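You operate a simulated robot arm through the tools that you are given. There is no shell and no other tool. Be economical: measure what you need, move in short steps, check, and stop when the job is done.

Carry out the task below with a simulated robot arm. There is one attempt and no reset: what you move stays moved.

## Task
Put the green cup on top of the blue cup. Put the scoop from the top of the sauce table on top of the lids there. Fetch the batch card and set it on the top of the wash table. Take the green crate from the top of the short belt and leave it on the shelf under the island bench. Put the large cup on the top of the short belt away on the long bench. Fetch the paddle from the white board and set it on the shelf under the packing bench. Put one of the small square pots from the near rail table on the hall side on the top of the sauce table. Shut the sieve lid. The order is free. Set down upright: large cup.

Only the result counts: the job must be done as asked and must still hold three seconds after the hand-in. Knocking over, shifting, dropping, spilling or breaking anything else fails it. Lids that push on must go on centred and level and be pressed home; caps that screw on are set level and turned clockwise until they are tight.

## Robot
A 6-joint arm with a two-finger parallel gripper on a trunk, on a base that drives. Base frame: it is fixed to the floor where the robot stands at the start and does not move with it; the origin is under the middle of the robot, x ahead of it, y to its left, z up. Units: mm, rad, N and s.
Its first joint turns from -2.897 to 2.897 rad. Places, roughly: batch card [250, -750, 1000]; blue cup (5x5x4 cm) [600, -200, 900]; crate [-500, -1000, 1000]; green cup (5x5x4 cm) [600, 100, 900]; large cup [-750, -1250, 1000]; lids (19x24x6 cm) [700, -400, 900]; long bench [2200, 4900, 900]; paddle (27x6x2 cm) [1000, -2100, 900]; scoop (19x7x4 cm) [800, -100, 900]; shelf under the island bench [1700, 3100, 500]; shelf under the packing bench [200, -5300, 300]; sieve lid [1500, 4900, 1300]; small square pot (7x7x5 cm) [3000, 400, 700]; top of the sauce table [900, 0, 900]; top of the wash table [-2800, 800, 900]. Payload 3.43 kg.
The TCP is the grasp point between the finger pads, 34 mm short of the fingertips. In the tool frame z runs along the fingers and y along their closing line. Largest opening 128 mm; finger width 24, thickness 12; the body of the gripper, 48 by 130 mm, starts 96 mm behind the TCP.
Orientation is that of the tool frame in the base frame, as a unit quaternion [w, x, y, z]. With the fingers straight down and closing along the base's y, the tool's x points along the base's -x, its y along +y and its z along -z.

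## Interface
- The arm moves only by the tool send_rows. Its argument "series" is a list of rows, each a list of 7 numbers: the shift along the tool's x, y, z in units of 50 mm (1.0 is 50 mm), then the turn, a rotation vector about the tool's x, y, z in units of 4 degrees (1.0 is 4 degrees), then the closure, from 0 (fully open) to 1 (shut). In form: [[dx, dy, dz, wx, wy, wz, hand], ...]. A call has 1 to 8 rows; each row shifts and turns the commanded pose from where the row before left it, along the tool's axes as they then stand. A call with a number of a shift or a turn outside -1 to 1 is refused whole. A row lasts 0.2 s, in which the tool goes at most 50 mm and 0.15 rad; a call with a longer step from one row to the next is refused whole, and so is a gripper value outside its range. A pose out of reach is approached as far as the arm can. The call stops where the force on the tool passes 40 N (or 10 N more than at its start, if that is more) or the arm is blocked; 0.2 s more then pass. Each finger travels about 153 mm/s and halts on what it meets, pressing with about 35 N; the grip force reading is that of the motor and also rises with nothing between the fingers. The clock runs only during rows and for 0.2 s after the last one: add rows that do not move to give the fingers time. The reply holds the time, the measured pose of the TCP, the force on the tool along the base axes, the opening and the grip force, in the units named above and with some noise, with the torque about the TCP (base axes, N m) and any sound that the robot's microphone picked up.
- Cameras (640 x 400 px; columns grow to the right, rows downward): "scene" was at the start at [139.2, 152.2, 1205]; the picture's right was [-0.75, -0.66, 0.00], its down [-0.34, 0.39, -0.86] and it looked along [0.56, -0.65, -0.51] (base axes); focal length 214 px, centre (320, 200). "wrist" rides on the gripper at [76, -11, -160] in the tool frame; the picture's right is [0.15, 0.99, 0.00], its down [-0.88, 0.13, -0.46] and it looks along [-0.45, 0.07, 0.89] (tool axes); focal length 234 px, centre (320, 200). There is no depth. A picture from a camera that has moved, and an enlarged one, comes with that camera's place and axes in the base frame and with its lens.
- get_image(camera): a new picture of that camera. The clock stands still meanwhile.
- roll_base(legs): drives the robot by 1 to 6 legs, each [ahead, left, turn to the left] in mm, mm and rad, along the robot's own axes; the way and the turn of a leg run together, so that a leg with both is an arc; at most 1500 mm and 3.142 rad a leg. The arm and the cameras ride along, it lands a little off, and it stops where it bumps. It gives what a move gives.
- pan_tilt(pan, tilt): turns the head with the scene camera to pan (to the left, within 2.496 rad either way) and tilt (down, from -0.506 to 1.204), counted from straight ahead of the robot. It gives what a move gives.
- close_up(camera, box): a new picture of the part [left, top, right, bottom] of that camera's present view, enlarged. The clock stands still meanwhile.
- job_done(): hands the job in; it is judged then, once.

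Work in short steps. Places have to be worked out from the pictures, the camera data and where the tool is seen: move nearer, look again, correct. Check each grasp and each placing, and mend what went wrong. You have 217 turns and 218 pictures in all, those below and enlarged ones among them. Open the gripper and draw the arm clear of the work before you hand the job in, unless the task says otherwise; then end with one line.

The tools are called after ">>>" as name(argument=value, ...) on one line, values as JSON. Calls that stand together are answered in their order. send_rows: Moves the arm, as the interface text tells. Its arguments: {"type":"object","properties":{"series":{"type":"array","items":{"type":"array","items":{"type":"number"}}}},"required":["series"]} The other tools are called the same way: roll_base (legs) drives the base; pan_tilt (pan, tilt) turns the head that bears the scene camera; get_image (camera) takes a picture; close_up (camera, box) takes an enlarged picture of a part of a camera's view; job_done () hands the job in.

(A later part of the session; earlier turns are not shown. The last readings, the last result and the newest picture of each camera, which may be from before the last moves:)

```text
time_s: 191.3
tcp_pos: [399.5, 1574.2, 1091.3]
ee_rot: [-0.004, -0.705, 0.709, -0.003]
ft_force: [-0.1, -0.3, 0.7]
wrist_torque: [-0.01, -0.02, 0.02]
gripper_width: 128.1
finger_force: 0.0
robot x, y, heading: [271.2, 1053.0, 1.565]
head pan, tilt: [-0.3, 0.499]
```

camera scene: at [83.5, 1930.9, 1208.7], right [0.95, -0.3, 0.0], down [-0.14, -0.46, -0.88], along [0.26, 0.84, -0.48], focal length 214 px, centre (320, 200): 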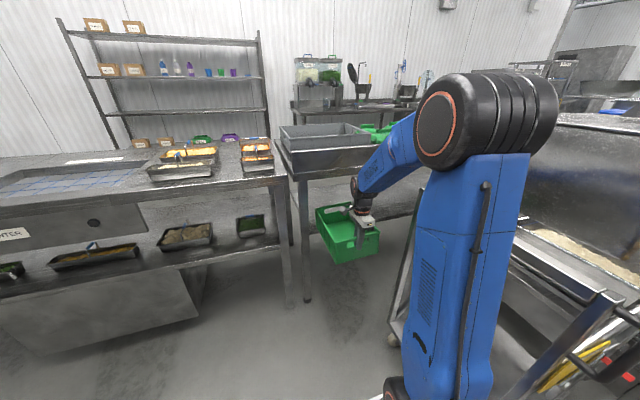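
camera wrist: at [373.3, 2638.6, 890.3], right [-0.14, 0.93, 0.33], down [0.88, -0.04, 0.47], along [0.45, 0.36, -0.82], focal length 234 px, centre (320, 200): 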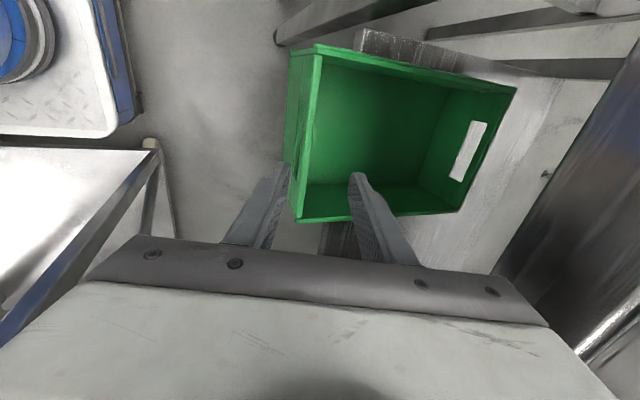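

Driving round to the left end of the short belt to reach the large cup.

>>> roll_base(legs=[[0, 0, 1.5708], [1000, 0, 0], [970, 0, 0], [0, 0, 1.5708], [1300, 0, 0]])

>>> pan_tilt(pan=0.3, tilt=0.4)

>>> get_image(camera="scene")

```text
time_s: 214.8
tcp_pos: [-1855.9, -737.9, 1091.6]
ee_rot: [-0.003, 0.715, 0.699, 0.005]
ft_force: [0.2, 0.6, 0.3]
wrist_torque: [-0.02, 0.0, 0.01]
gripper_width: 127.9
finger_force: 0.1
robot x, y, heading: [-1720.5, -212.5, -1.593]
head pan, tilt: [-0.3, 0.499]
```

```text
time_s: 215.8
tcp_pos: [-1855.6, -737.3, 1091.5]
ee_rot: [-0.003, 0.714, 0.7, 0.005]
ft_force: [-0.5, -0.3, 0.3]
wrist_torque: [-0.01, 0.01, -0.02]
gripper_width: 128.2
finger_force: 0.1
robot x, y, heading: [-1716.7, -217.6, -1.594]
head pan, tilt: [0.3, 0.4]
```

```text
112 pictures are left
camera scene: at [-1474.7, -388.6, 1217.9], right [-0.96, -0.28, 0.0], down [-0.11, 0.37, -0.92], along [0.25, -0.89, -0.39], focal length 214 px, centre (320, 200)
```

scene: 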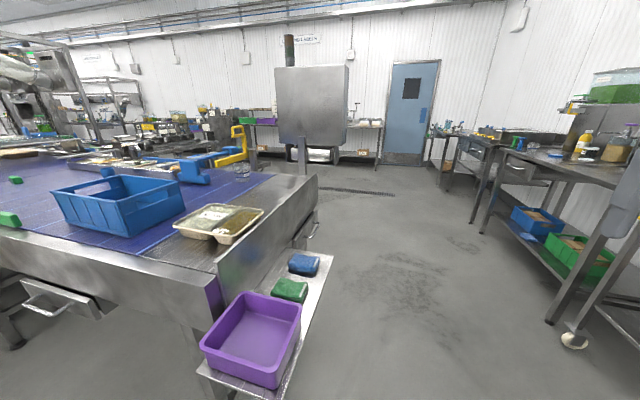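

The belt's end has a low side shelf; the clear cup stands near the far belt edge. Driving further to look from the far corner.

>>> roll_base(legs=[[1350, 0, 0.02]])

>>> pan_tilt(pan=1.2, tilt=0.4)

>>> get_image(camera="scene")

```text
time_s: 222.6
tcp_pos: [-1867.5, -2087.7, 1091.5]
ee_rot: [-0.003, 0.711, 0.704, 0.004]
ft_force: [0.9, 0.1, -0.5]
wrist_torque: [-0.01, 0.01, 0.0]
gripper_width: 127.9
finger_force: 0.2
robot x, y, heading: [-1737.1, -1563.9, -1.579]
head pan, tilt: [0.3, 0.4]
```

```text
time_s: 223.8
tcp_pos: [-1867.3, -2088.4, 1091.1]
ee_rot: [-0.003, 0.71, 0.704, 0.004]
ft_force: [-0.2, 0.4, -0.1]
wrist_torque: [0.01, 0.01, -0.01]
gripper_width: 128.0
finger_force: 0.1
robot x, y, heading: [-1734.9, -1564.6, -1.578]
head pan, tilt: [1.201, 0.4]
```

```text
111 pictures are left
camera scene: at [-1432.0, -1680.5, 1217.9], right [-0.37, -0.93, 0.0], down [-0.36, 0.14, -0.92], along [0.86, -0.34, -0.39], focal length 214 px, centre (320, 200)
```

scene: 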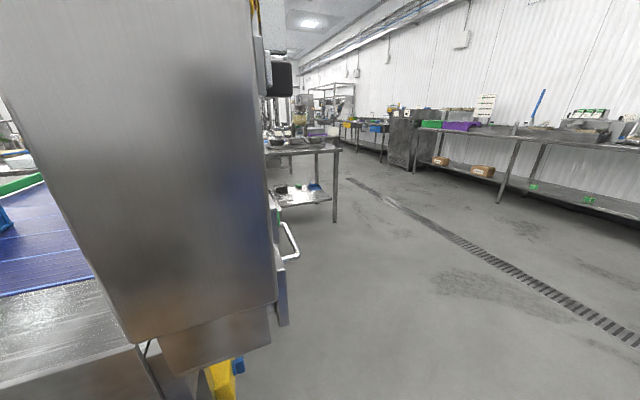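

The hopper stands at the belt's far-left corner; the far side beyond it is open floor. Driving around to face the belt from behind at x≈-550.

>>> roll_base(legs=[[750, 0, 0], [0, 1185, 0], [0, 0, 3.1415]])

>>> pan_tilt(pan=0.1, tilt=0.45)

>>> get_image(camera="scene")

```text
time_s: 240.8
tcp_pos: [-416.4, -1799.2, 1091.6]
ee_rot: [-0.004, -0.705, 0.71, -0.003]
ft_force: [0.3, 0.3, 0.7]
wrist_torque: [0.01, 0.01, 0.04]
gripper_width: 128.1
finger_force: 0.1
robot x, y, heading: [-545.7, -2322.1, 1.565]
head pan, tilt: [1.201, 0.4]
```

```text
time_s: 242.2
tcp_pos: [-416.5, -1799.5, 1091.7]
ee_rot: [-0.004, -0.704, 0.71, -0.003]
ft_force: [-0.2, 0.0, 0.0]
wrist_torque: [-0.04, 0.02, -0.05]
gripper_width: 128.2
finger_force: 0.1
robot x, y, heading: [-546.8, -2321.6, 1.567]
head pan, tilt: [0.099, 0.45]
```

```text
110 pictures are left
camera scene: at [-774.4, -2149.7, 1213.2], right [1.0, 0.09, 0.0], down [0.04, -0.43, -0.9], along [-0.08, 0.9, -0.44], focal length 214 px, centre (320, 200)
```

scene: 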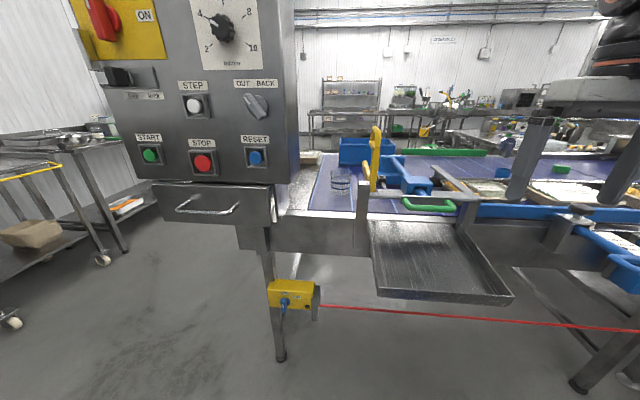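

Cup at ≈(-759,-1349), between the control cabinet and a yellow post; a red pull cord runs along y≈-1570 that I must not touch. Advancing 200 mm for a closer look.

>>> roll_base(legs=[[200, 60, 0]])

>>> close_up(camera="scene", box=[280, 100, 440, 240])

>>> pan_tilt(pan=0.0, tilt=0.9)

>>> get_image(camera="scene")

```text
time_s: 243.8
tcp_pos: [-476.1, -1601.7, 1091.7]
ee_rot: [-0.005, -0.705, 0.709, -0.003]
ft_force: [-0.1, 1.4, 0.3]
wrist_torque: [0.05, -0.02, 0.01]
gripper_width: 128.1
finger_force: 0.3
robot x, y, heading: [-605.7, -2126.1, 1.565]
head pan, tilt: [0.099, 0.45]
```

```text
2.86 times, centred on (360, 170) of scene
camera zoom: at [-833.4, -1951.5, 1213.2], right [1.0, 0.09, 0.0], down [0.04, -0.43, -0.9], along [-0.08, 0.9, -0.44], focal length 613 px, centre (206, 286)
```

zoom: 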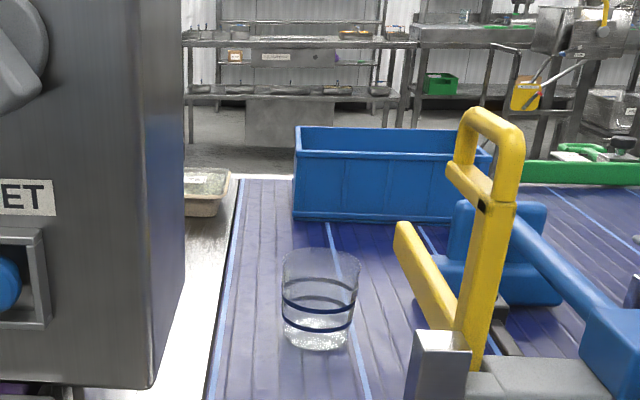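

```text
time_s: 244.7
tcp_pos: [-477.0, -1600.6, 1091.6]
ee_rot: [-0.004, -0.705, 0.709, -0.004]
ft_force: [-0.2, -0.2, 0.0]
wrist_torque: [-0.01, -0.01, -0.02]
gripper_width: 128.1
finger_force: 0.1
robot x, y, heading: [-604.3, -2123.0, 1.566]
head pan, tilt: [0.0, 0.901]
```

```text
108 pictures are left
camera scene: at [-824.4, -1967.5, 1174.9], right [1.0, 0.0, 0.0], down [0.0, -0.78, -0.62], along [0.0, 0.62, -0.78], focal length 214 px, centre (320, 200)
```

scene: 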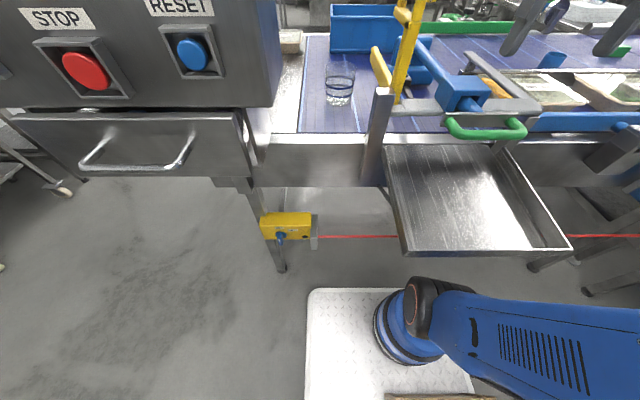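

Cup: centre ≈(-767,-1360), Ø≈82 mm, height ≈83 mm. A yellow post stands to its right, so I'll grip with the fingers closing along y: rotate the wrist first, shift the base left 80 mm, then approach.

>>> roll_base(legs=[[0, 80, 0]])

>>> send_rows(series=[[0, 0, -0.6, 0, 0, 1, 0], [0, 0, 0, 0, 0, 1, 0], [0, 0, 0, 0, 0, 1, 0], [0, 0, 0, 0, 0, 1, 0], [0, 0, 0, 0, 0, 1, 0], [0, 0, 0, 0, 0, 1, 0], [0, 0, 0, 0, 0, 1, 0], [0, 0, 0, 0, 0, 1, 0]])

>>> send_rows(series=[[0, 0, 0, 0, 0, 1, 0], [0, 0, 0, 0, 0, 1, 0], [0, 0, 0, 0, 0, 1, 0], [0, 0, 0, 0, 0, 1, 0], [0, 0, 0, 0, 0, 1, 0], [0, 0, 0, 0, 0, 1, 0], [0, 0, 0, 0, 0, 1, 0], [0, 0, 0, 0, 0, 1, 0]])

>>> send_rows(series=[[0, 0, 0, 0, 0, 1, 0], [0, 0, 0, 0, 0, 1, 0], [0, 0, 0, 0, 0, 1, 0], [0, 0, 0, 0, 0, 1, 0], [0, 0, 0, 0, 0, 1, 0], [0, 0, 0, 0, 0, 1, 0], [0, 0, 0, 0, 0, 0.5, 0], [0, 0, 0, 0, 0, 0, 0]])

>>> get_image(camera="scene")

```text
time_s: 245.8
tcp_pos: [-557.1, -1599.0, 1091.2]
ee_rot: [-0.005, -0.705, 0.709, -0.003]
ft_force: [0.0, -0.4, -0.8]
wrist_torque: [-0.02, 0.0, 0.0]
gripper_width: 127.8
finger_force: 0.1
robot x, y, heading: [-685.8, -2119.6, 1.566]
head pan, tilt: [0.0, 0.901]
```

```text
time_s: 247.6
tcp_pos: [-556.5, -1598.9, 1121.2]
ee_rot: [-0.002, -0.482, 0.876, -0.005]
ft_force: [0.1, 0.1, 0.3]
wrist_torque: [0.01, 0.03, 0.01]
gripper_width: 128.0
finger_force: 0.0
robot x, y, heading: [-685.1, -2122.4, 1.569]
head pan, tilt: [0.0, 0.901]
```

```text
time_s: 249.4
tcp_pos: [-557.4, -1599.3, 1121.1]
ee_rot: [-0.001, -0.222, 0.975, -0.005]
ft_force: [0.1, -0.3, 1.1]
wrist_torque: [0.03, 0.01, 0.03]
gripper_width: 128.0
finger_force: 0.0
robot x, y, heading: [-685.3, -2127.0, 1.568]
head pan, tilt: [0.0, 0.901]
```

```text
time_s: 251.2
tcp_pos: [-556.5, -1599.6, 1120.0]
ee_rot: [0.0, 0.004, 1.0, -0.005]
ft_force: [-0.6, -0.8, -0.1]
wrist_torque: [0.0, 0.01, 0.0]
gripper_width: 128.2
finger_force: 0.0
robot x, y, heading: [-689.0, -2127.2, 1.567]
head pan, tilt: [0.0, 0.901]
```

```text
107 pictures are left
camera scene: at [-904.9, -1967.2, 1174.9], right [1.0, 0.0, 0.0], down [0.0, -0.78, -0.62], along [0.0, 0.62, -0.78], focal length 214 px, centre (320, 200)
```

scene: 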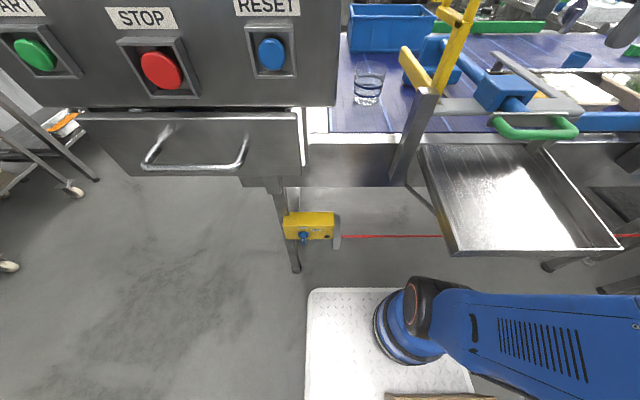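

Moving left over the belt side, then forward part-way, and looking from the wrist.

>>> send_rows(series=[[0.84, 0, 0, 0, 0, 0, 0], [0.84, 0, 0, 0, 0, 0, 0], [0.84, 0, 0, 0, 0, 0, 0], [0.84, 0, 0, 0, 0, 0, 0], [0.84, 0, 0, 0, 0, 0, 0], [0, 0.9, 0, 0, 0, 0, 0], [0, 0.9, 0, 0, 0, 0, 0], [0, 0.9, 0, 0, 0, 0, 0]])

>>> get_image(camera="wrist")

>>> pan_tilt(pan=0, tilt=0.5)

>>> get_image(camera="scene")

```text
time_s: 251.9
tcp_pos: [-653.2, -1597.9, 1121.4]
ee_rot: [0.006, 0.012, 1.0, -0.004]
ft_force: [20.4, 0.9, 0.1]
wrist_torque: [0.05, 0.04, -1.4]
gripper_width: 128.0
finger_force: 0.1
robot x, y, heading: [-682.7, -2123.0, 1.565]
head pan, tilt: [0.0, 0.901]
stopped in row 3: the force on the tool passed its limit at 96 N (the readings are from after the stop); the commanded pose is now the measured one
```

```text
106 pictures are left
camera wrist: at [-730.4, -1606.7, 1280.6], right [-0.12, 0.99, -0.01], down [0.88, 0.12, 0.46], along [0.46, 0.05, -0.89], focal length 234 px, centre (320, 200)
```

wrist: 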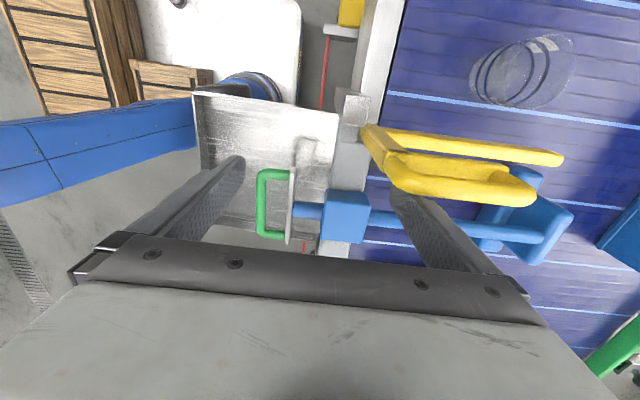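

```text
time_s: 252.8
tcp_pos: [-653.7, -1598.5, 1122.0]
ee_rot: [0.005, 0.011, 1.0, -0.004]
ft_force: [37.6, 1.9, 1.1]
wrist_torque: [0.09, 0.1, -2.5]
gripper_width: 128.1
finger_force: 0.1
robot x, y, heading: [-684.8, -2124.7, 1.566]
head pan, tilt: [0.0, 0.499]
```

```text
105 pictures are left
camera scene: at [-902.9, -1951.5, 1209.0], right [1.0, -0.01, 0.0], down [0.0, -0.48, -0.88], along [0.0, 0.88, -0.48], focal length 214 px, centre (320, 200)
```

scene: 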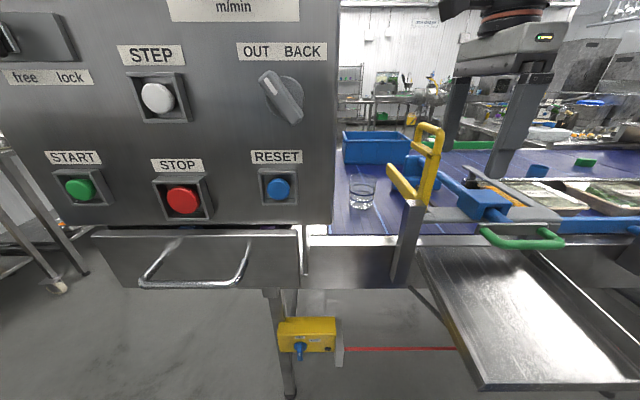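

The front finger touched the yellow handle (it is nearer than I estimated). Backing off right away.

>>> send_rows(series=[[-0.5, 0, 0, 0, 0, 0, 0], [-0.6, 0, 0, 0, 0, 0, 0], [0, 0, 0, 0, 0, 0, 0]])

>>> get_image(camera="scene")

>>> get_image(camera="wrist")

```text
time_s: 253.6
tcp_pos: [-601.0, -1599.5, 1123.1]
ee_rot: [0.005, 0.009, 1.0, -0.004]
ft_force: [0.2, 1.0, 0.0]
wrist_torque: [0.0, 0.0, 0.0]
gripper_width: 128.3
finger_force: 0.1
robot x, y, heading: [-684.3, -2124.1, 1.571]
head pan, tilt: [0.0, 0.499]
```

```text
104 pictures are left
camera scene: at [-904.8, -1951.6, 1208.7], right [1.0, -0.01, 0.0], down [0.0, -0.48, -0.88], along [0.0, 0.88, -0.48], focal length 214 px, centre (320, 200)
```

scene: 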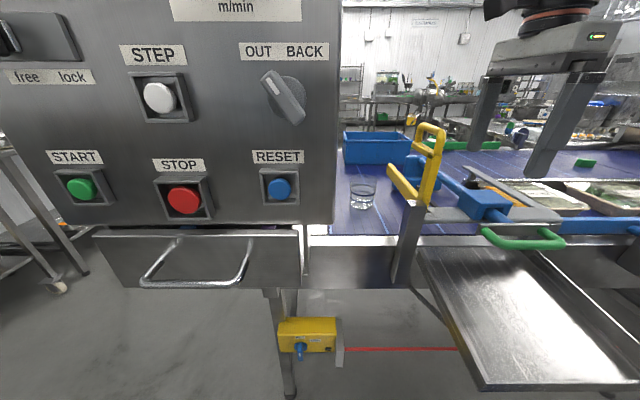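

```text
103 pictures are left
camera wrist: at [-677.1, -1608.6, 1281.7], right [-0.13, 0.99, -0.01], down [0.88, 0.12, 0.46], along [0.46, 0.05, -0.89], focal length 234 px, centre (320, 200)
```

wrist: 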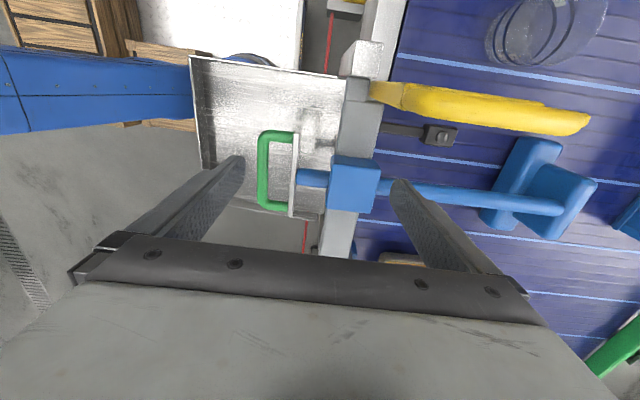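

The contact was the yellow gate's upright handle at about (-680,-1535). Its bar crowds the cup from this side, so I'll approach from the belt's left end instead (facing +x). Retreating, restoring wrist yaw, and driving around.

>>> roll_base(legs=[[-250, 0, 0], [0, 1120, 0]])

>>> send_rows(series=[[0, 0, 0, 0, 0, -1, 0], [0, 0, 0, 0, 0, -1, 0], [0, 0, 0, 0, 0, -1, 0], [0, 0, 0, 0, 0, -1, 0], [0, 0, 0, 0, 0, -1, 0], [0, 0, 0, 0, 0, -1, 0], [0, 0, 0, 0, 0, -1, 0], [0, 0, 0, 0, 0, -1, 0]])

>>> send_rows(series=[[0, 0, 0, 0, 0, -1, 0], [0, 0, 0, 0, 0, -1, 0], [0, 0, 0, 0, 0, -1, 0], [0, 0, 0, 0, 0, -1, 0], [0, 0, 0, 0, 0, -1, 0], [0, 0, 0, 0, 0, -1, 0], [0, 0, 0, 0, 0, -1, 0], [0, 0, 0, 0, 0, -1, 0]])

>>> send_rows(series=[[0, 0, 0, 0, 0, -1, 0], [0, 0, 0, 0, 0, -1, 0], [0, 0, 0, 0, 0, -1, 0], [0, 0, 0, 0, 0, -1, 0], [0, 0, 0, 0, 0, -1, 0], [0, 0, 0, 0, 0, -1, 0], [0, 0, 0, 0, 0, -0.5, 0], [0, 0, 0, 0, 0, 0, 0]])

>>> roll_base(legs=[[1030, 0, 0], [0, 0, -1.566]])

>>> pan_tilt(pan=-0.2, tilt=0.4)

>>> get_image(camera="scene")

```text
time_s: 260.7
tcp_pos: [-1717.3, -1846.5, 1122.7]
ee_rot: [0.005, 0.009, 1.0, -0.005]
ft_force: [-0.5, 0.5, 0.9]
wrist_torque: [-0.01, 0.0, 0.04]
gripper_width: 128.0
finger_force: 0.1
robot x, y, heading: [-1801.4, -2369.4, 1.57]
head pan, tilt: [0.0, 0.499]
```

```text
time_s: 262.5
tcp_pos: [-1717.0, -1847.0, 1121.8]
ee_rot: [0.005, -0.267, 0.964, -0.006]
ft_force: [-0.8, -0.9, -0.9]
wrist_torque: [0.0, 0.03, 0.02]
gripper_width: 127.9
finger_force: 0.0
robot x, y, heading: [-1800.0, -2365.1, 1.57]
head pan, tilt: [0.0, 0.499]
```

```text
time_s: 264.3
tcp_pos: [-1716.2, -1845.6, 1124.0]
ee_rot: [0.001, -0.523, 0.852, -0.007]
ft_force: [0.8, 1.0, 0.3]
wrist_torque: [-0.01, 0.02, 0.02]
gripper_width: 127.7
finger_force: 0.1
robot x, y, heading: [-1797.6, -2371.0, 1.566]
head pan, tilt: [0.0, 0.499]
```

```text
time_s: 266.1
tcp_pos: [-1717.0, -1847.2, 1122.7]
ee_rot: [0.001, -0.701, 0.713, -0.008]
ft_force: [0.3, 0.1, 0.3]
wrist_torque: [-0.06, 0.01, 0.01]
gripper_width: 128.1
finger_force: 0.0
robot x, y, heading: [-1802.1, -2370.3, 1.568]
head pan, tilt: [0.0, 0.499]
```

```text
time_s: 275.2
tcp_pos: [-1272.3, -1434.6, 1122.8]
ee_rot: [-0.004, 0.014, 1.0, -0.005]
ft_force: [0.5, -0.3, 0.3]
wrist_torque: [0.02, 0.02, 0.03]
gripper_width: 128.2
finger_force: 0.1
robot x, y, heading: [-1797.2, -1344.7, -0.013]
head pan, tilt: [0.0, 0.499]
```

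```text
time_s: 275.9
tcp_pos: [-1272.9, -1435.8, 1122.9]
ee_rot: [-0.004, 0.013, 1.0, -0.005]
ft_force: [0.0, 0.7, 0.2]
wrist_torque: [-0.02, -0.01, -0.02]
gripper_width: 128.0
finger_force: 0.0
robot x, y, heading: [-1794.9, -1346.9, -0.014]
head pan, tilt: [-0.201, 0.4]
```

```text
102 pictures are left
camera scene: at [-1622.3, -1146.9, 1217.9], right [-0.21, -0.98, 0.0], down [-0.38, 0.08, -0.92], along [0.9, -0.19, -0.39], focal length 214 px, centre (320, 200)
```

scene: 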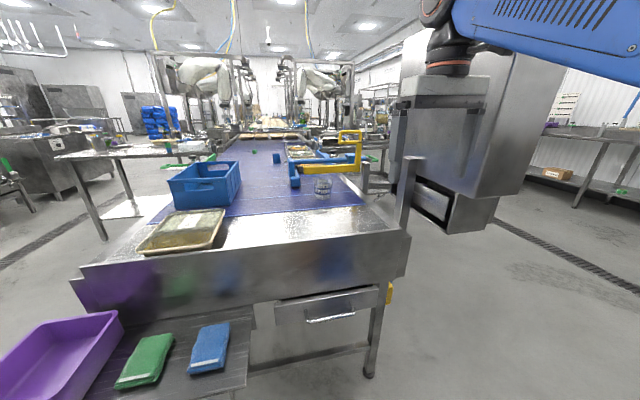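

Good approach line here: cup ≈(-750,-1348). Centring the arm laterally, lowering slightly, and driving ahead 190 mm.

>>> send_rows(series=[[0, 0.9, 0.4, 0, 0, 0, 0], [0, 0.85, 0.4, 0, 0, 0, 0], [0, 0, 0.2, 0, 0, 0, 0], [0, 0, 0, 0, 0, 0, 0]])

>>> roll_base(legs=[[190, 0, 0.013]])

>>> send_rows(series=[[-0.9, 0, 0, 0, 0, 0, 0], [-0.9, 0, 0, 0, 0, 0, 0], [-0.9, 0, 0, 0, 0, 0, 0], [-0.9, 0, 0, 0, 0, 0, 0], [0, 0, 0, 0, 0, 0, 0]])

>>> get_image(camera="wrist")

>>> get_image(camera="scene")

```text
time_s: 276.9
tcp_pos: [-1271.4, -1349.6, 1072.2]
ee_rot: [-0.005, 0.013, 1.0, -0.006]
ft_force: [-0.4, -1.1, -0.8]
wrist_torque: [-0.03, -0.03, 0.01]
gripper_width: 127.9
finger_force: 0.1
robot x, y, heading: [-1796.9, -1346.8, -0.014]
head pan, tilt: [-0.201, 0.4]
```

```text
time_s: 278.5
tcp_pos: [-1078.2, -1343.4, 1072.8]
ee_rot: [-0.004, 0.007, 1.0, -0.005]
ft_force: [0.0, 0.1, -0.2]
wrist_torque: [-0.04, 0.01, -0.01]
gripper_width: 128.1
finger_force: 0.1
robot x, y, heading: [-1600.5, -1350.8, 0.003]
head pan, tilt: [-0.201, 0.4]
```

```text
time_s: 279.7
tcp_pos: [-899.7, -1345.1, 1070.0]
ee_rot: [-0.004, 0.007, 1.0, -0.006]
ft_force: [1.0, 0.1, 0.2]
wrist_torque: [0.02, 0.01, -0.01]
gripper_width: 128.0
finger_force: 0.1
robot x, y, heading: [-1600.3, -1344.4, -0.0]
head pan, tilt: [-0.201, 0.4]
```

```text
101 pictures are left
camera wrist: at [-972.7, -1353.6, 1231.1], right [-0.13, 0.99, -0.01], down [0.89, 0.12, 0.45], along [0.44, 0.05, -0.9], focal length 234 px, centre (320, 200)
```

wrist: 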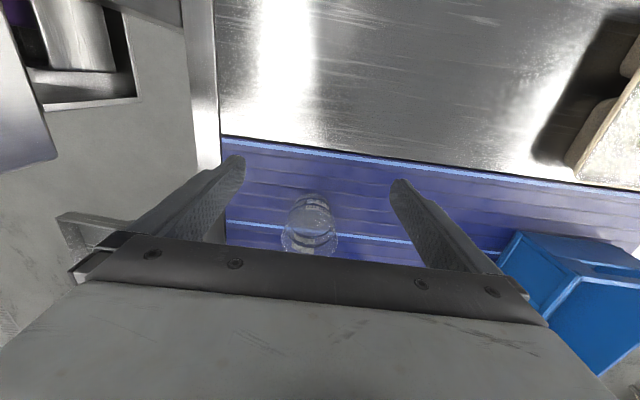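

```text
100 pictures are left
camera scene: at [-1432.1, -1145.9, 1217.9], right [-0.2, -0.98, 0.0], down [-0.38, 0.08, -0.92], along [0.9, -0.18, -0.39], focal length 214 px, centre (320, 200)
```

scene: 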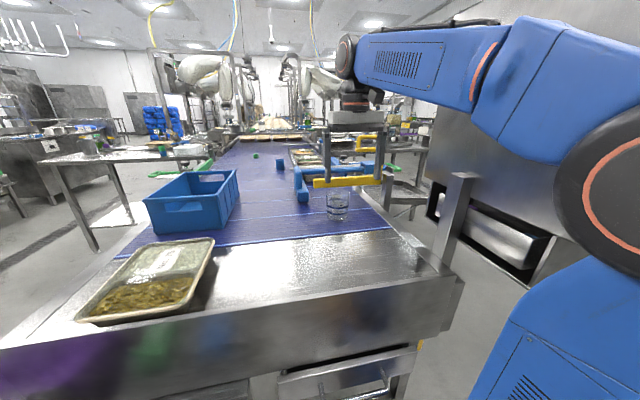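

Cup at ≈(-772,-1348). Moving forward 100 mm, then checking before the final step and descent.

>>> send_rows(series=[[-0.85, -0.05, 0, 0, 0, 0, 0], [-0.85, 0, 0, 0, 0, 0, 0], [0, 0, 0, 0, 0, 0, 0]])

>>> get_image(camera="wrist")

>>> close_up(camera="scene", box=[260, 100, 460, 240])

```text
time_s: 280.5
tcp_pos: [-813.6, -1347.6, 1070.0]
ee_rot: [-0.004, 0.006, 1.0, -0.005]
ft_force: [-0.2, 0.0, 0.1]
wrist_torque: [0.02, 0.01, -0.01]
gripper_width: 128.3
finger_force: 0.0
robot x, y, heading: [-1602.9, -1347.2, 0.003]
head pan, tilt: [-0.201, 0.4]
```

```text
99 pictures are left
camera wrist: at [-887.2, -1357.3, 1230.5], right [-0.13, 0.99, -0.01], down [0.89, 0.12, 0.45], along [0.44, 0.05, -0.9], focal length 234 px, centre (320, 200)
```

wrist: 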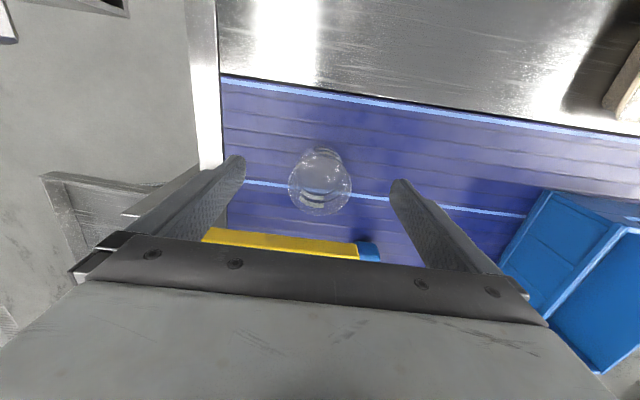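

```text
2.86 times, centred on (360, 170) of scene
camera zoom: at [-1432.1, -1145.9, 1217.9], right [-0.2, -0.98, 0.0], down [-0.38, 0.08, -0.92], along [0.9, -0.18, -0.39], focal length 613 px, centre (206, 286)
```

zoom: 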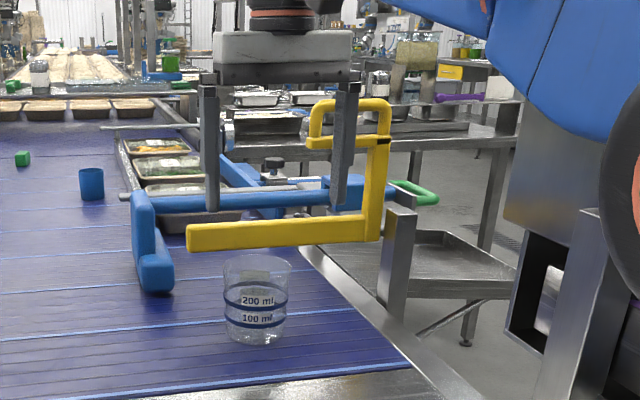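

Centring over the cup (x≈-770) and descending around it to TCP z≈918.

>>> send_rows(series=[[-0.87, 0.03, 0, 0, 0, 0, 0], [0, 0, 0.8, 0, 0, 0, 0], [0, 0, 0.8, 0, 0, 0, 0], [0, 0, 0, 0, 0, 0, 0]])

>>> get_image(camera="wrist")

>>> close_up(camera="scene", box=[260, 100, 460, 240])

```text
time_s: 281.5
tcp_pos: [-771.5, -1348.8, 987.9]
ee_rot: [-0.005, 0.008, 1.0, -0.005]
ft_force: [0.5, -0.5, -0.1]
wrist_torque: [0.0, -0.01, 0.03]
gripper_width: 127.8
finger_force: 0.1
robot x, y, heading: [-1602.9, -1347.5, 0.002]
head pan, tilt: [-0.201, 0.4]
```

```text
97 pictures are left
camera wrist: at [-844.8, -1356.6, 1149.6], right [-0.13, 0.99, -0.01], down [0.89, 0.12, 0.45], along [0.44, 0.05, -0.9], focal length 234 px, centre (320, 200)
```

wrist: 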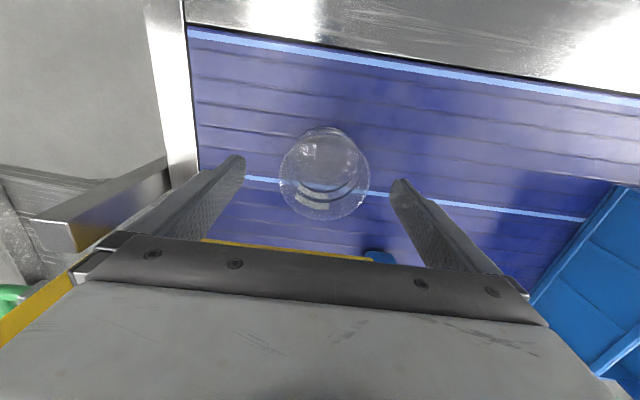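

```text
2.86 times, centred on (360, 170) of scene
camera zoom: at [-1432.0, -1145.9, 1217.9], right [-0.2, -0.98, 0.0], down [-0.38, 0.08, -0.92], along [0.9, -0.18, -0.39], focal length 613 px, centre (206, 286)
```

zoom: 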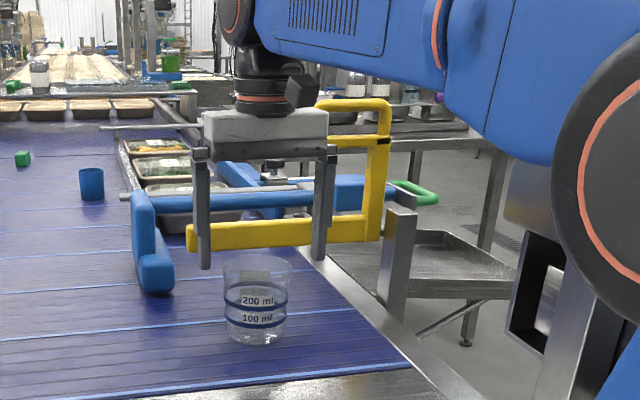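

Well aligned. Descending 70 mm and closing gently.

>>> send_rows(series=[[0, 0.06, 0.7, 0, 0, 0, 0], [0, 0, 0.7, 0, 0, 0, 0], [0, 0, 0, 0, 0, 0, 0.2], [0, 0, 0, 0, 0, 0, 0.5], [0, 0, 0, 0, 0, 0, 0.5], [0, 0, 0, 0, 0, 0, 0.5]])

>>> get_image(camera="wrist")

```text
time_s: 282.9
tcp_pos: [-770.2, -1345.4, 919.5]
ee_rot: [-0.005, 0.008, 1.0, -0.005]
ft_force: [0.6, 0.1, -0.1]
wrist_torque: [-0.04, 0.01, 0.02]
gripper_width: 75.9
finger_force: 34.8
robot x, y, heading: [-1602.5, -1346.8, 0.003]
head pan, tilt: [-0.201, 0.4]
```

```text
95 pictures are left
camera wrist: at [-844.4, -1354.2, 1079.4], right [-0.13, 0.99, -0.01], down [0.89, 0.12, 0.45], along [0.44, 0.05, -0.9], focal length 234 px, centre (320, 200)
```

wrist: 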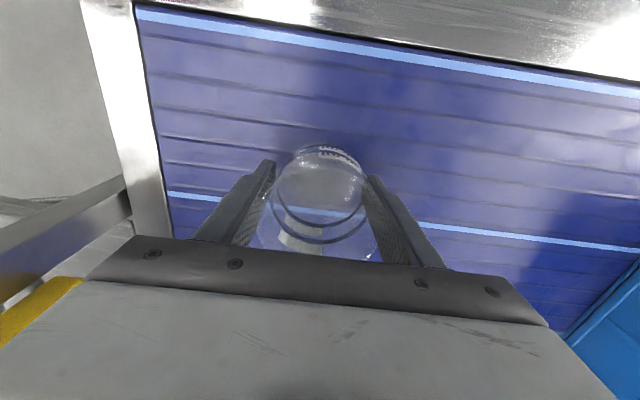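

Cup gripped at 76 mm. Lifting and retracting the arm, then backing away.

>>> send_rows(series=[[0, 0, -0.7, 0, 0, 0, 0.5], [0, 0, -0.8, 0, 0, 0, 0.5], [0, 0, -0.8, 0, 0, 0, 0.5], [0, 0, -0.7, 0, 0, 0, 0.5], [0.7, 0, 0, 0, 0, 0, 0.5], [0.8, 0, 0, 0, 0, 0, 0.5], [0.8, 0, 0, 0, 0, 0, 0.5], [0.8, 0, 0, 0, 0, 0, 0.5]])

>>> get_image(camera="wrist")

```text
time_s: 284.7
tcp_pos: [-924.2, -1341.9, 1069.4]
ee_rot: [-0.005, 0.007, 1.0, -0.005]
ft_force: [0.9, 0.2, -0.9]
wrist_torque: [-0.01, 0.09, -0.03]
gripper_width: 75.8
finger_force: 34.8
robot x, y, heading: [-1602.6, -1347.7, 0.002]
head pan, tilt: [-0.201, 0.4]
```

```text
94 pictures are left
camera wrist: at [-997.6, -1350.9, 1229.9], right [-0.13, 0.99, -0.01], down [0.89, 0.12, 0.44], along [0.44, 0.05, -0.9], focal length 234 px, centre (320, 200)
```

wrist: 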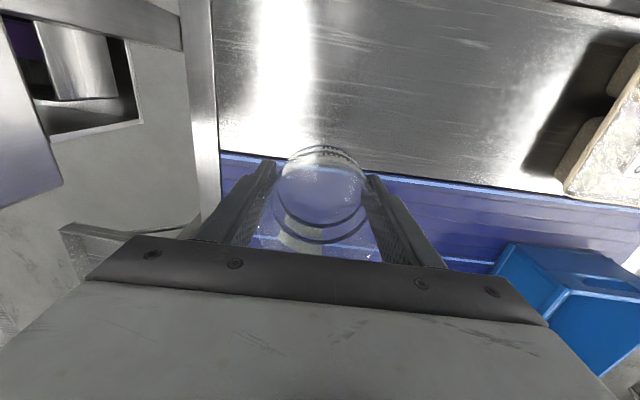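

Cup held upright. Backing off, turning toward +y, and driving up the left aisle.

>>> roll_base(legs=[[-280, 0, 0], [0, 0, 1.568], [1450, 0, 0], [1400, 0, 0]])

>>> pan_tilt(pan=0, tilt=0.3)

>>> get_image(camera="scene")

```text
time_s: 303.8
tcp_pos: [-1935.0, 2167.4, 1069.5]
ee_rot: [0.001, -0.704, 0.71, -0.007]
ft_force: [0.2, 0.5, -0.5]
wrist_torque: [-0.01, -0.01, -0.02]
gripper_width: 73.6
finger_force: 35.0
robot x, y, heading: [-1927.2, 1493.9, 1.576]
head pan, tilt: [-0.201, 0.4]
```

```text
time_s: 304.6
tcp_pos: [-1934.2, 2167.8, 1070.9]
ee_rot: [-0.001, -0.705, 0.709, -0.007]
ft_force: [0.0, -0.1, -0.7]
wrist_torque: [-0.03, 0.0, -0.02]
gripper_width: 73.2
finger_force: 34.8
robot x, y, heading: [-1923.2, 1492.2, 1.579]
head pan, tilt: [0.0, 0.3]
```

```text
93 pictures are left
camera scene: at [-2146.6, 1662.3, 1227.1], right [1.0, 0.01, 0.0], down [0.0, -0.3, -0.96], along [-0.01, 0.96, -0.3], focal length 214 px, centre (320, 200)
```

scene: 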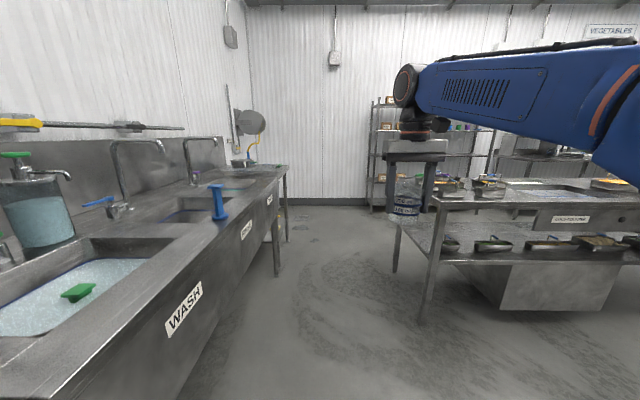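

Aisle between sinks (x<-2376) and left bench (x>-1400) is clear. Checking the grip on the cup since the width reading dropped slightly.

>>> close_up(camera="scene", box=[360, 120, 480, 240])

>>> get_image(camera="wrist")

```text
3.33 times, centred on (420, 180) of scene
camera zoom: at [-2146.6, 1662.3, 1227.1], right [1.0, 0.01, 0.0], down [0.0, -0.3, -0.96], along [-0.01, 0.96, -0.3], focal length 715 px, centre (-13, 267)
```

zoom: 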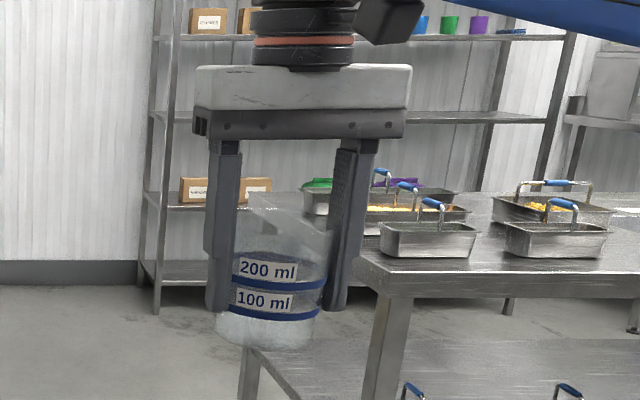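

```text
91 pictures are left
camera wrist: at [-1924.3, 2093.5, 1230.5], right [-0.99, -0.14, -0.01], down [-0.13, 0.89, 0.45], along [-0.05, 0.44, -0.9], focal length 234 px, centre (320, 200)
```

wrist: 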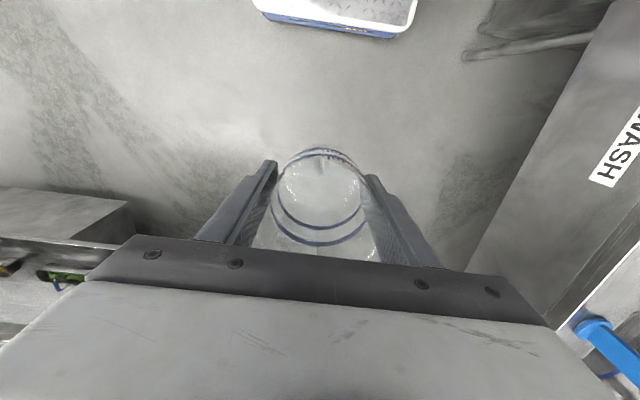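

The cup just settled against one pad (its taper prevents it slipping out). Continuing up the aisle and turning east behind the benches.

>>> roll_base(legs=[[1300, 0, 0], [1000, 0, 0]])

>>> pan_tilt(pan=-1.4, tilt=0.3)

>>> get_image(camera="scene")

```text
time_s: 316.0
tcp_pos: [-1956.8, 4489.9, 1070.9]
ee_rot: [0.002, -0.704, 0.71, -0.007]
ft_force: [-1.1, -0.2, -0.7]
wrist_torque: [0.01, 0.02, -0.01]
gripper_width: 71.9
finger_force: 34.9
robot x, y, heading: [-1948.0, 3809.4, 1.574]
head pan, tilt: [0.0, 0.3]
```

```text
time_s: 317.5
tcp_pos: [-1957.1, 4489.2, 1069.2]
ee_rot: [0.0, -0.704, 0.71, -0.007]
ft_force: [-0.6, 0.0, -0.7]
wrist_torque: [0.01, -0.01, -0.01]
gripper_width: 71.7
finger_force: 34.8
robot x, y, heading: [-1947.5, 3814.0, 1.574]
head pan, tilt: [-1.4, 0.3]
```

```text
90 pictures are left
camera scene: at [-2077.0, 3907.9, 1227.1], right [0.18, -0.98, 0.0], down [-0.29, -0.05, -0.96], along [0.94, 0.17, -0.3], focal length 214 px, centre (320, 200)
```

scene: 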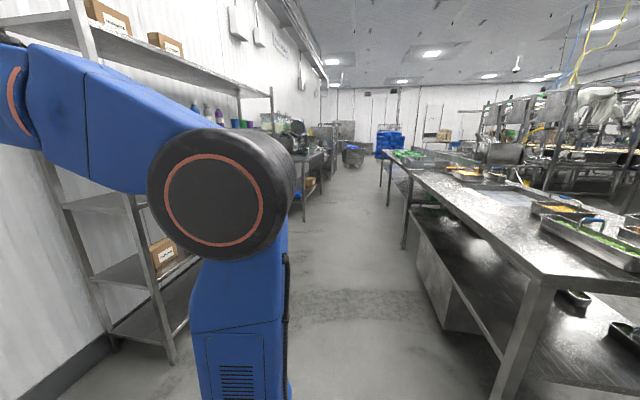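

The aisle to the east is open (counters left, benches right). Checking the cup again as the width keeps dropping.

>>> get_image(camera="wrist")

>>> pan_tilt(pan=0, tilt=0.35)

>>> close_up(camera="scene", box=[360, 120, 480, 240])

```text
89 pictures are left
camera wrist: at [-1946.5, 4415.7, 1230.5], right [-0.99, -0.14, -0.01], down [-0.13, 0.89, 0.45], along [-0.05, 0.44, -0.9], focal length 234 px, centre (320, 200)
```

wrist: 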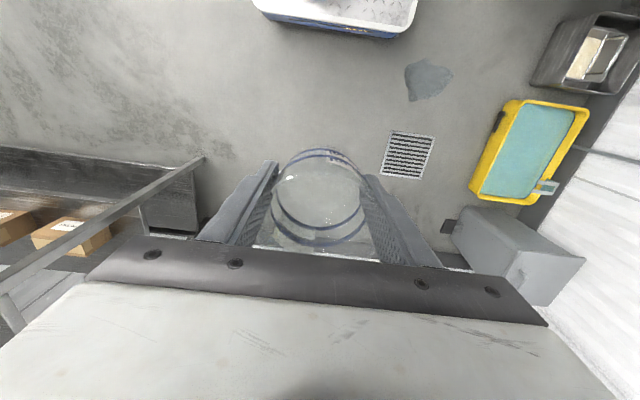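

```text
time_s: 319.1
tcp_pos: [-1956.4, 4489.6, 1069.7]
ee_rot: [0.001, -0.704, 0.711, -0.006]
ft_force: [0.5, -0.8, -0.2]
wrist_torque: [0.0, 0.01, -0.01]
gripper_width: 71.9
finger_force: 35.2
robot x, y, heading: [-1946.2, 3811.3, 1.575]
head pan, tilt: [0.0, 0.351]
```

```text
3.33 times, centred on (420, 180) of scene
camera zoom: at [-2169.3, 3984.6, 1222.4], right [1.0, 0.0, 0.0], down [0.0, -0.34, -0.94], along [0.0, 0.94, -0.34], focal length 715 px, centre (-13, 267)
```

zoom: 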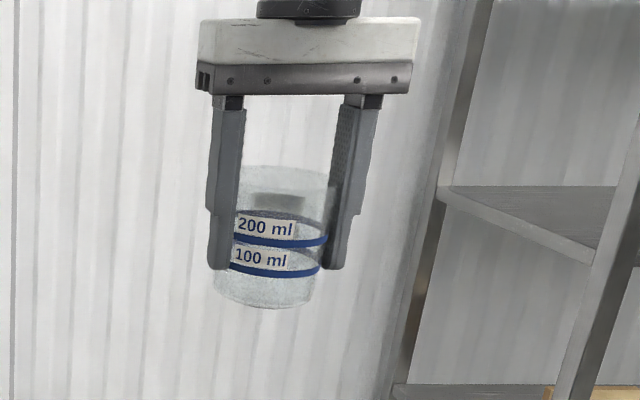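

The grip is unchanged relative to the cup markings, so it's only settling. Turning east and driving along the back aisle at y≈3930.

>>> roll_base(legs=[[0, 0, -1.574], [0, 120, 0], [1300, 0, 0]])

>>> pan_tilt(pan=0.1, tilt=0.25)

>>> get_image(camera="scene")

```text
time_s: 330.2
tcp_pos: [20.8, 3941.3, 1070.9]
ee_rot: [-0.004, 0.008, 1.0, -0.005]
ft_force: [-0.3, 0.1, -0.2]
wrist_torque: [0.0, 0.01, 0.0]
gripper_width: 71.0
finger_force: 34.9
robot x, y, heading: [-657.6, 3941.0, -0.004]
head pan, tilt: [0.0, 0.351]
```

```text
time_s: 330.9
tcp_pos: [19.0, 3940.4, 1069.5]
ee_rot: [-0.005, 0.008, 1.0, -0.005]
ft_force: [-0.9, 0.2, -0.5]
wrist_torque: [0.0, -0.01, -0.01]
gripper_width: 71.3
finger_force: 34.7
robot x, y, heading: [-659.2, 3940.7, -0.001]
head pan, tilt: [0.099, 0.25]
```

```text
87 pictures are left
camera scene: at [-483.9, 4166.9, 1231.8], right [0.1, -1.0, 0.0], down [-0.25, -0.02, -0.97], along [0.96, 0.09, -0.25], focal length 214 px, centre (320, 200)
```

scene: 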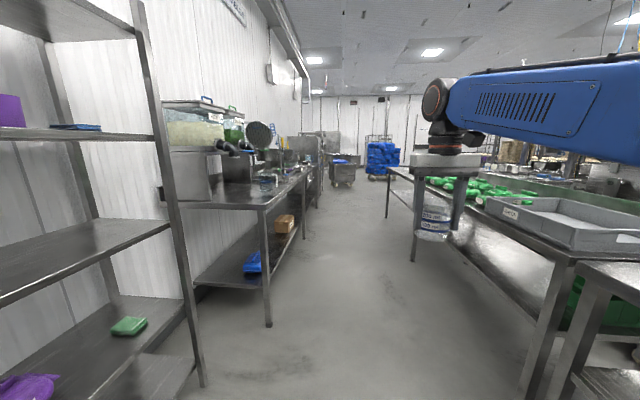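

Zooming in on the long bench and the sieve.

>>> close_up(camera="scene", box=[160, 80, 340, 230])

```text
2.67 times, centred on (250, 155) of scene
camera zoom: at [-483.9, 4166.9, 1231.8], right [0.1, -1.0, 0.0], down [-0.25, -0.02, -0.97], along [0.96, 0.09, -0.25], focal length 572 px, centre (507, 320)
```

zoom: 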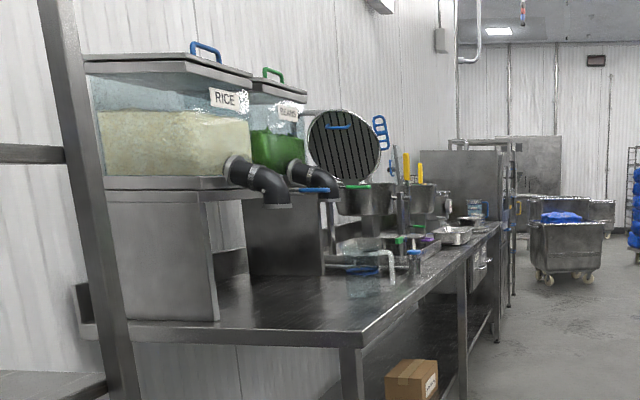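

The long bench top starts at x≈700, front y≈4650, z≈855; a free area lies at its near end. The sieve with its open grid lid is further along. Driving to x≈920 and turning to face the bench.

>>> send_rows(series=[[0.8, 0, 0, 0, 0, 0, 0.5], [0.8, 0, 0, 0, 0, 0, 0.5], [0.8, 0, 0, 0, 0, 0, 0.5], [0, 0, 0, 0, 0, 0, 0.5]])

>>> roll_base(legs=[[1500, 0, 0], [80, 0, 0], [0, 0, 1.572]])

>>> pan_tilt(pan=-0.1, tilt=0.35)

>>> get_image(camera="scene")

```text
time_s: 331.9
tcp_pos: [-100.2, 3942.5, 1070.9]
ee_rot: [-0.005, 0.008, 1.0, -0.006]
ft_force: [-0.1, 0.3, -0.2]
wrist_torque: [0.03, 0.0, 0.02]
gripper_width: 71.1
finger_force: 35.0
robot x, y, heading: [-655.7, 3936.6, -0.006]
head pan, tilt: [0.099, 0.25]
```

```text
time_s: 343.8
tcp_pos: [903.7, 4496.4, 1071.5]
ee_rot: [0.0, 0.708, -0.707, 0.006]
ft_force: [-0.3, -1.3, -0.8]
wrist_torque: [0.0, 0.02, 0.03]
gripper_width: 70.9
finger_force: 34.9
robot x, y, heading: [918.7, 3936.2, 1.585]
head pan, tilt: [0.099, 0.25]
```

```text
time_s: 344.5
tcp_pos: [904.5, 4496.0, 1070.7]
ee_rot: [0.001, -0.707, 0.707, -0.006]
ft_force: [0.7, -0.8, -0.9]
wrist_torque: [-0.01, 0.02, 0.0]
gripper_width: 70.8
finger_force: 35.2
robot x, y, heading: [914.5, 3944.9, 1.584]
head pan, tilt: [-0.099, 0.351]
```

```text
85 pictures are left
camera scene: at [704.1, 4108.3, 1222.5], right [1.0, -0.08, 0.0], down [-0.03, -0.34, -0.94], along [0.08, 0.94, -0.34], focal length 214 px, centre (320, 200)
```

scene: 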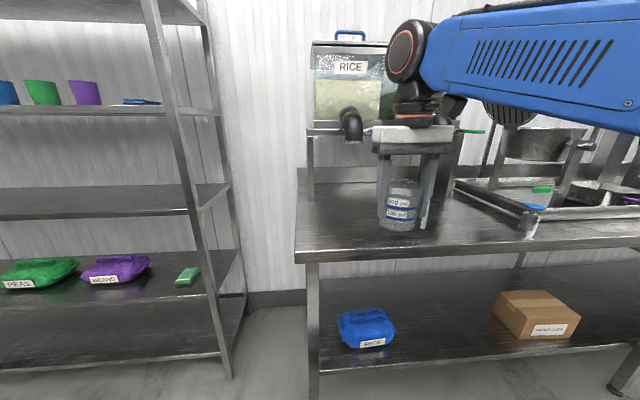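

Bench area at (800,4705) is free and away from the dispenser spout. Moving the cup above it.

>>> send_rows(series=[[-0.836, 0.416, 0, 0, 0, 0, 0.5], [-0.836, 0.416, 0, 0, 0, 0, 0.5], [-0.836, 0.416, 0, 0, 0, 0, 0.5], [-0.836, 0.416, 0, 0, 0, 0, 0.5], [-0.836, 0.416, 0, 0, 0, 0, 0.5], [0, 0, 0.6, 0, 0, 0, 0.5], [0, 0, 0.6, 0, 0, 0, 0.5], [0, 0, 0, 0, 0, 0, 0.5]])

>>> get_image(camera="scene")

>>> get_image(camera="wrist")

```text
time_s: 346.3
tcp_pos: [802.0, 4704.8, 1007.7]
ee_rot: [0.001, -0.707, 0.707, -0.007]
ft_force: [0.1, -0.1, -0.4]
wrist_torque: [0.01, -0.03, -0.01]
gripper_width: 71.0
finger_force: 35.1
robot x, y, heading: [917.3, 3938.1, 1.584]
head pan, tilt: [-0.099, 0.351]
```

```text
84 pictures are left
camera scene: at [704.0, 4108.3, 1222.4], right [1.0, -0.09, 0.0], down [-0.03, -0.34, -0.94], along [0.08, 0.94, -0.34], focal length 214 px, centre (320, 200)
```

scene: 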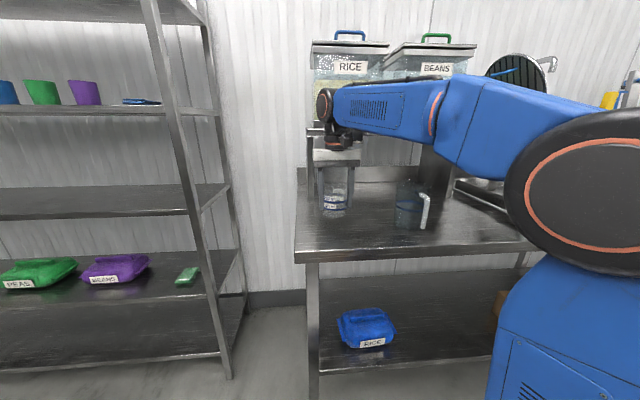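

```text
83 pictures are left
camera wrist: at [811.9, 4630.6, 1168.4], right [-0.99, -0.15, -0.01], down [-0.14, 0.88, 0.45], along [-0.06, 0.44, -0.89], focal length 234 px, centre (320, 200)
```

wrist: 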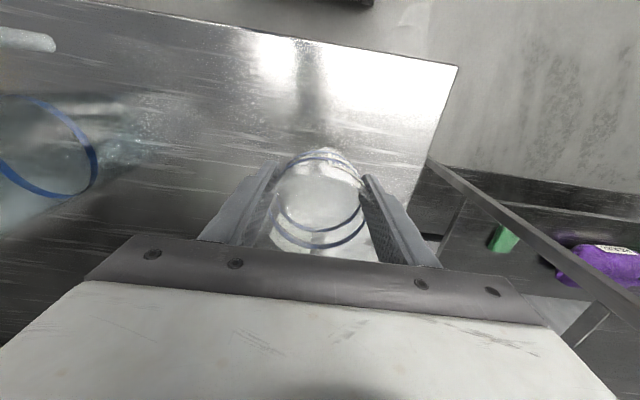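

Lowering the cup toward the bench, then in small steps.

>>> send_rows(series=[[0, 0, 0.6, 0, 0, 0, 0.5], [0, 0, 0.3, 0, 0, 0, 0.5], [0, 0, 0.1, 0, 0, 0, 0.5], [0, 0, 0.1, 0, 0, 0, 0.5], [0, 0, 0, 0, 0, 0, 0.5]])

>>> close_up(camera="scene", box=[280, 120, 400, 260])

```text
time_s: 347.5
tcp_pos: [800.3, 4703.1, 954.5]
ee_rot: [0.002, -0.707, 0.707, -0.006]
ft_force: [-5.9, -0.9, 29.5]
wrist_torque: [0.03, -0.14, 0.04]
gripper_width: 70.7
finger_force: 35.2
robot x, y, heading: [917.2, 3938.7, 1.584]
head pan, tilt: [-0.099, 0.351]
```

```text
2.86 times, centred on (340, 190) of scene
camera zoom: at [703.9, 4107.4, 1222.5], right [1.0, -0.09, 0.0], down [-0.03, -0.34, -0.94], along [0.08, 0.94, -0.34], focal length 613 px, centre (263, 229)
```

zoom: 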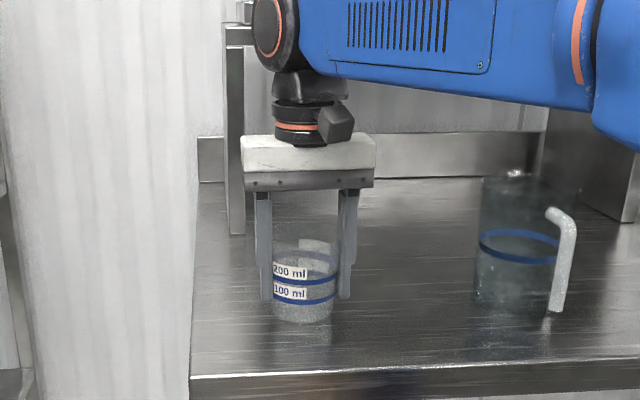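

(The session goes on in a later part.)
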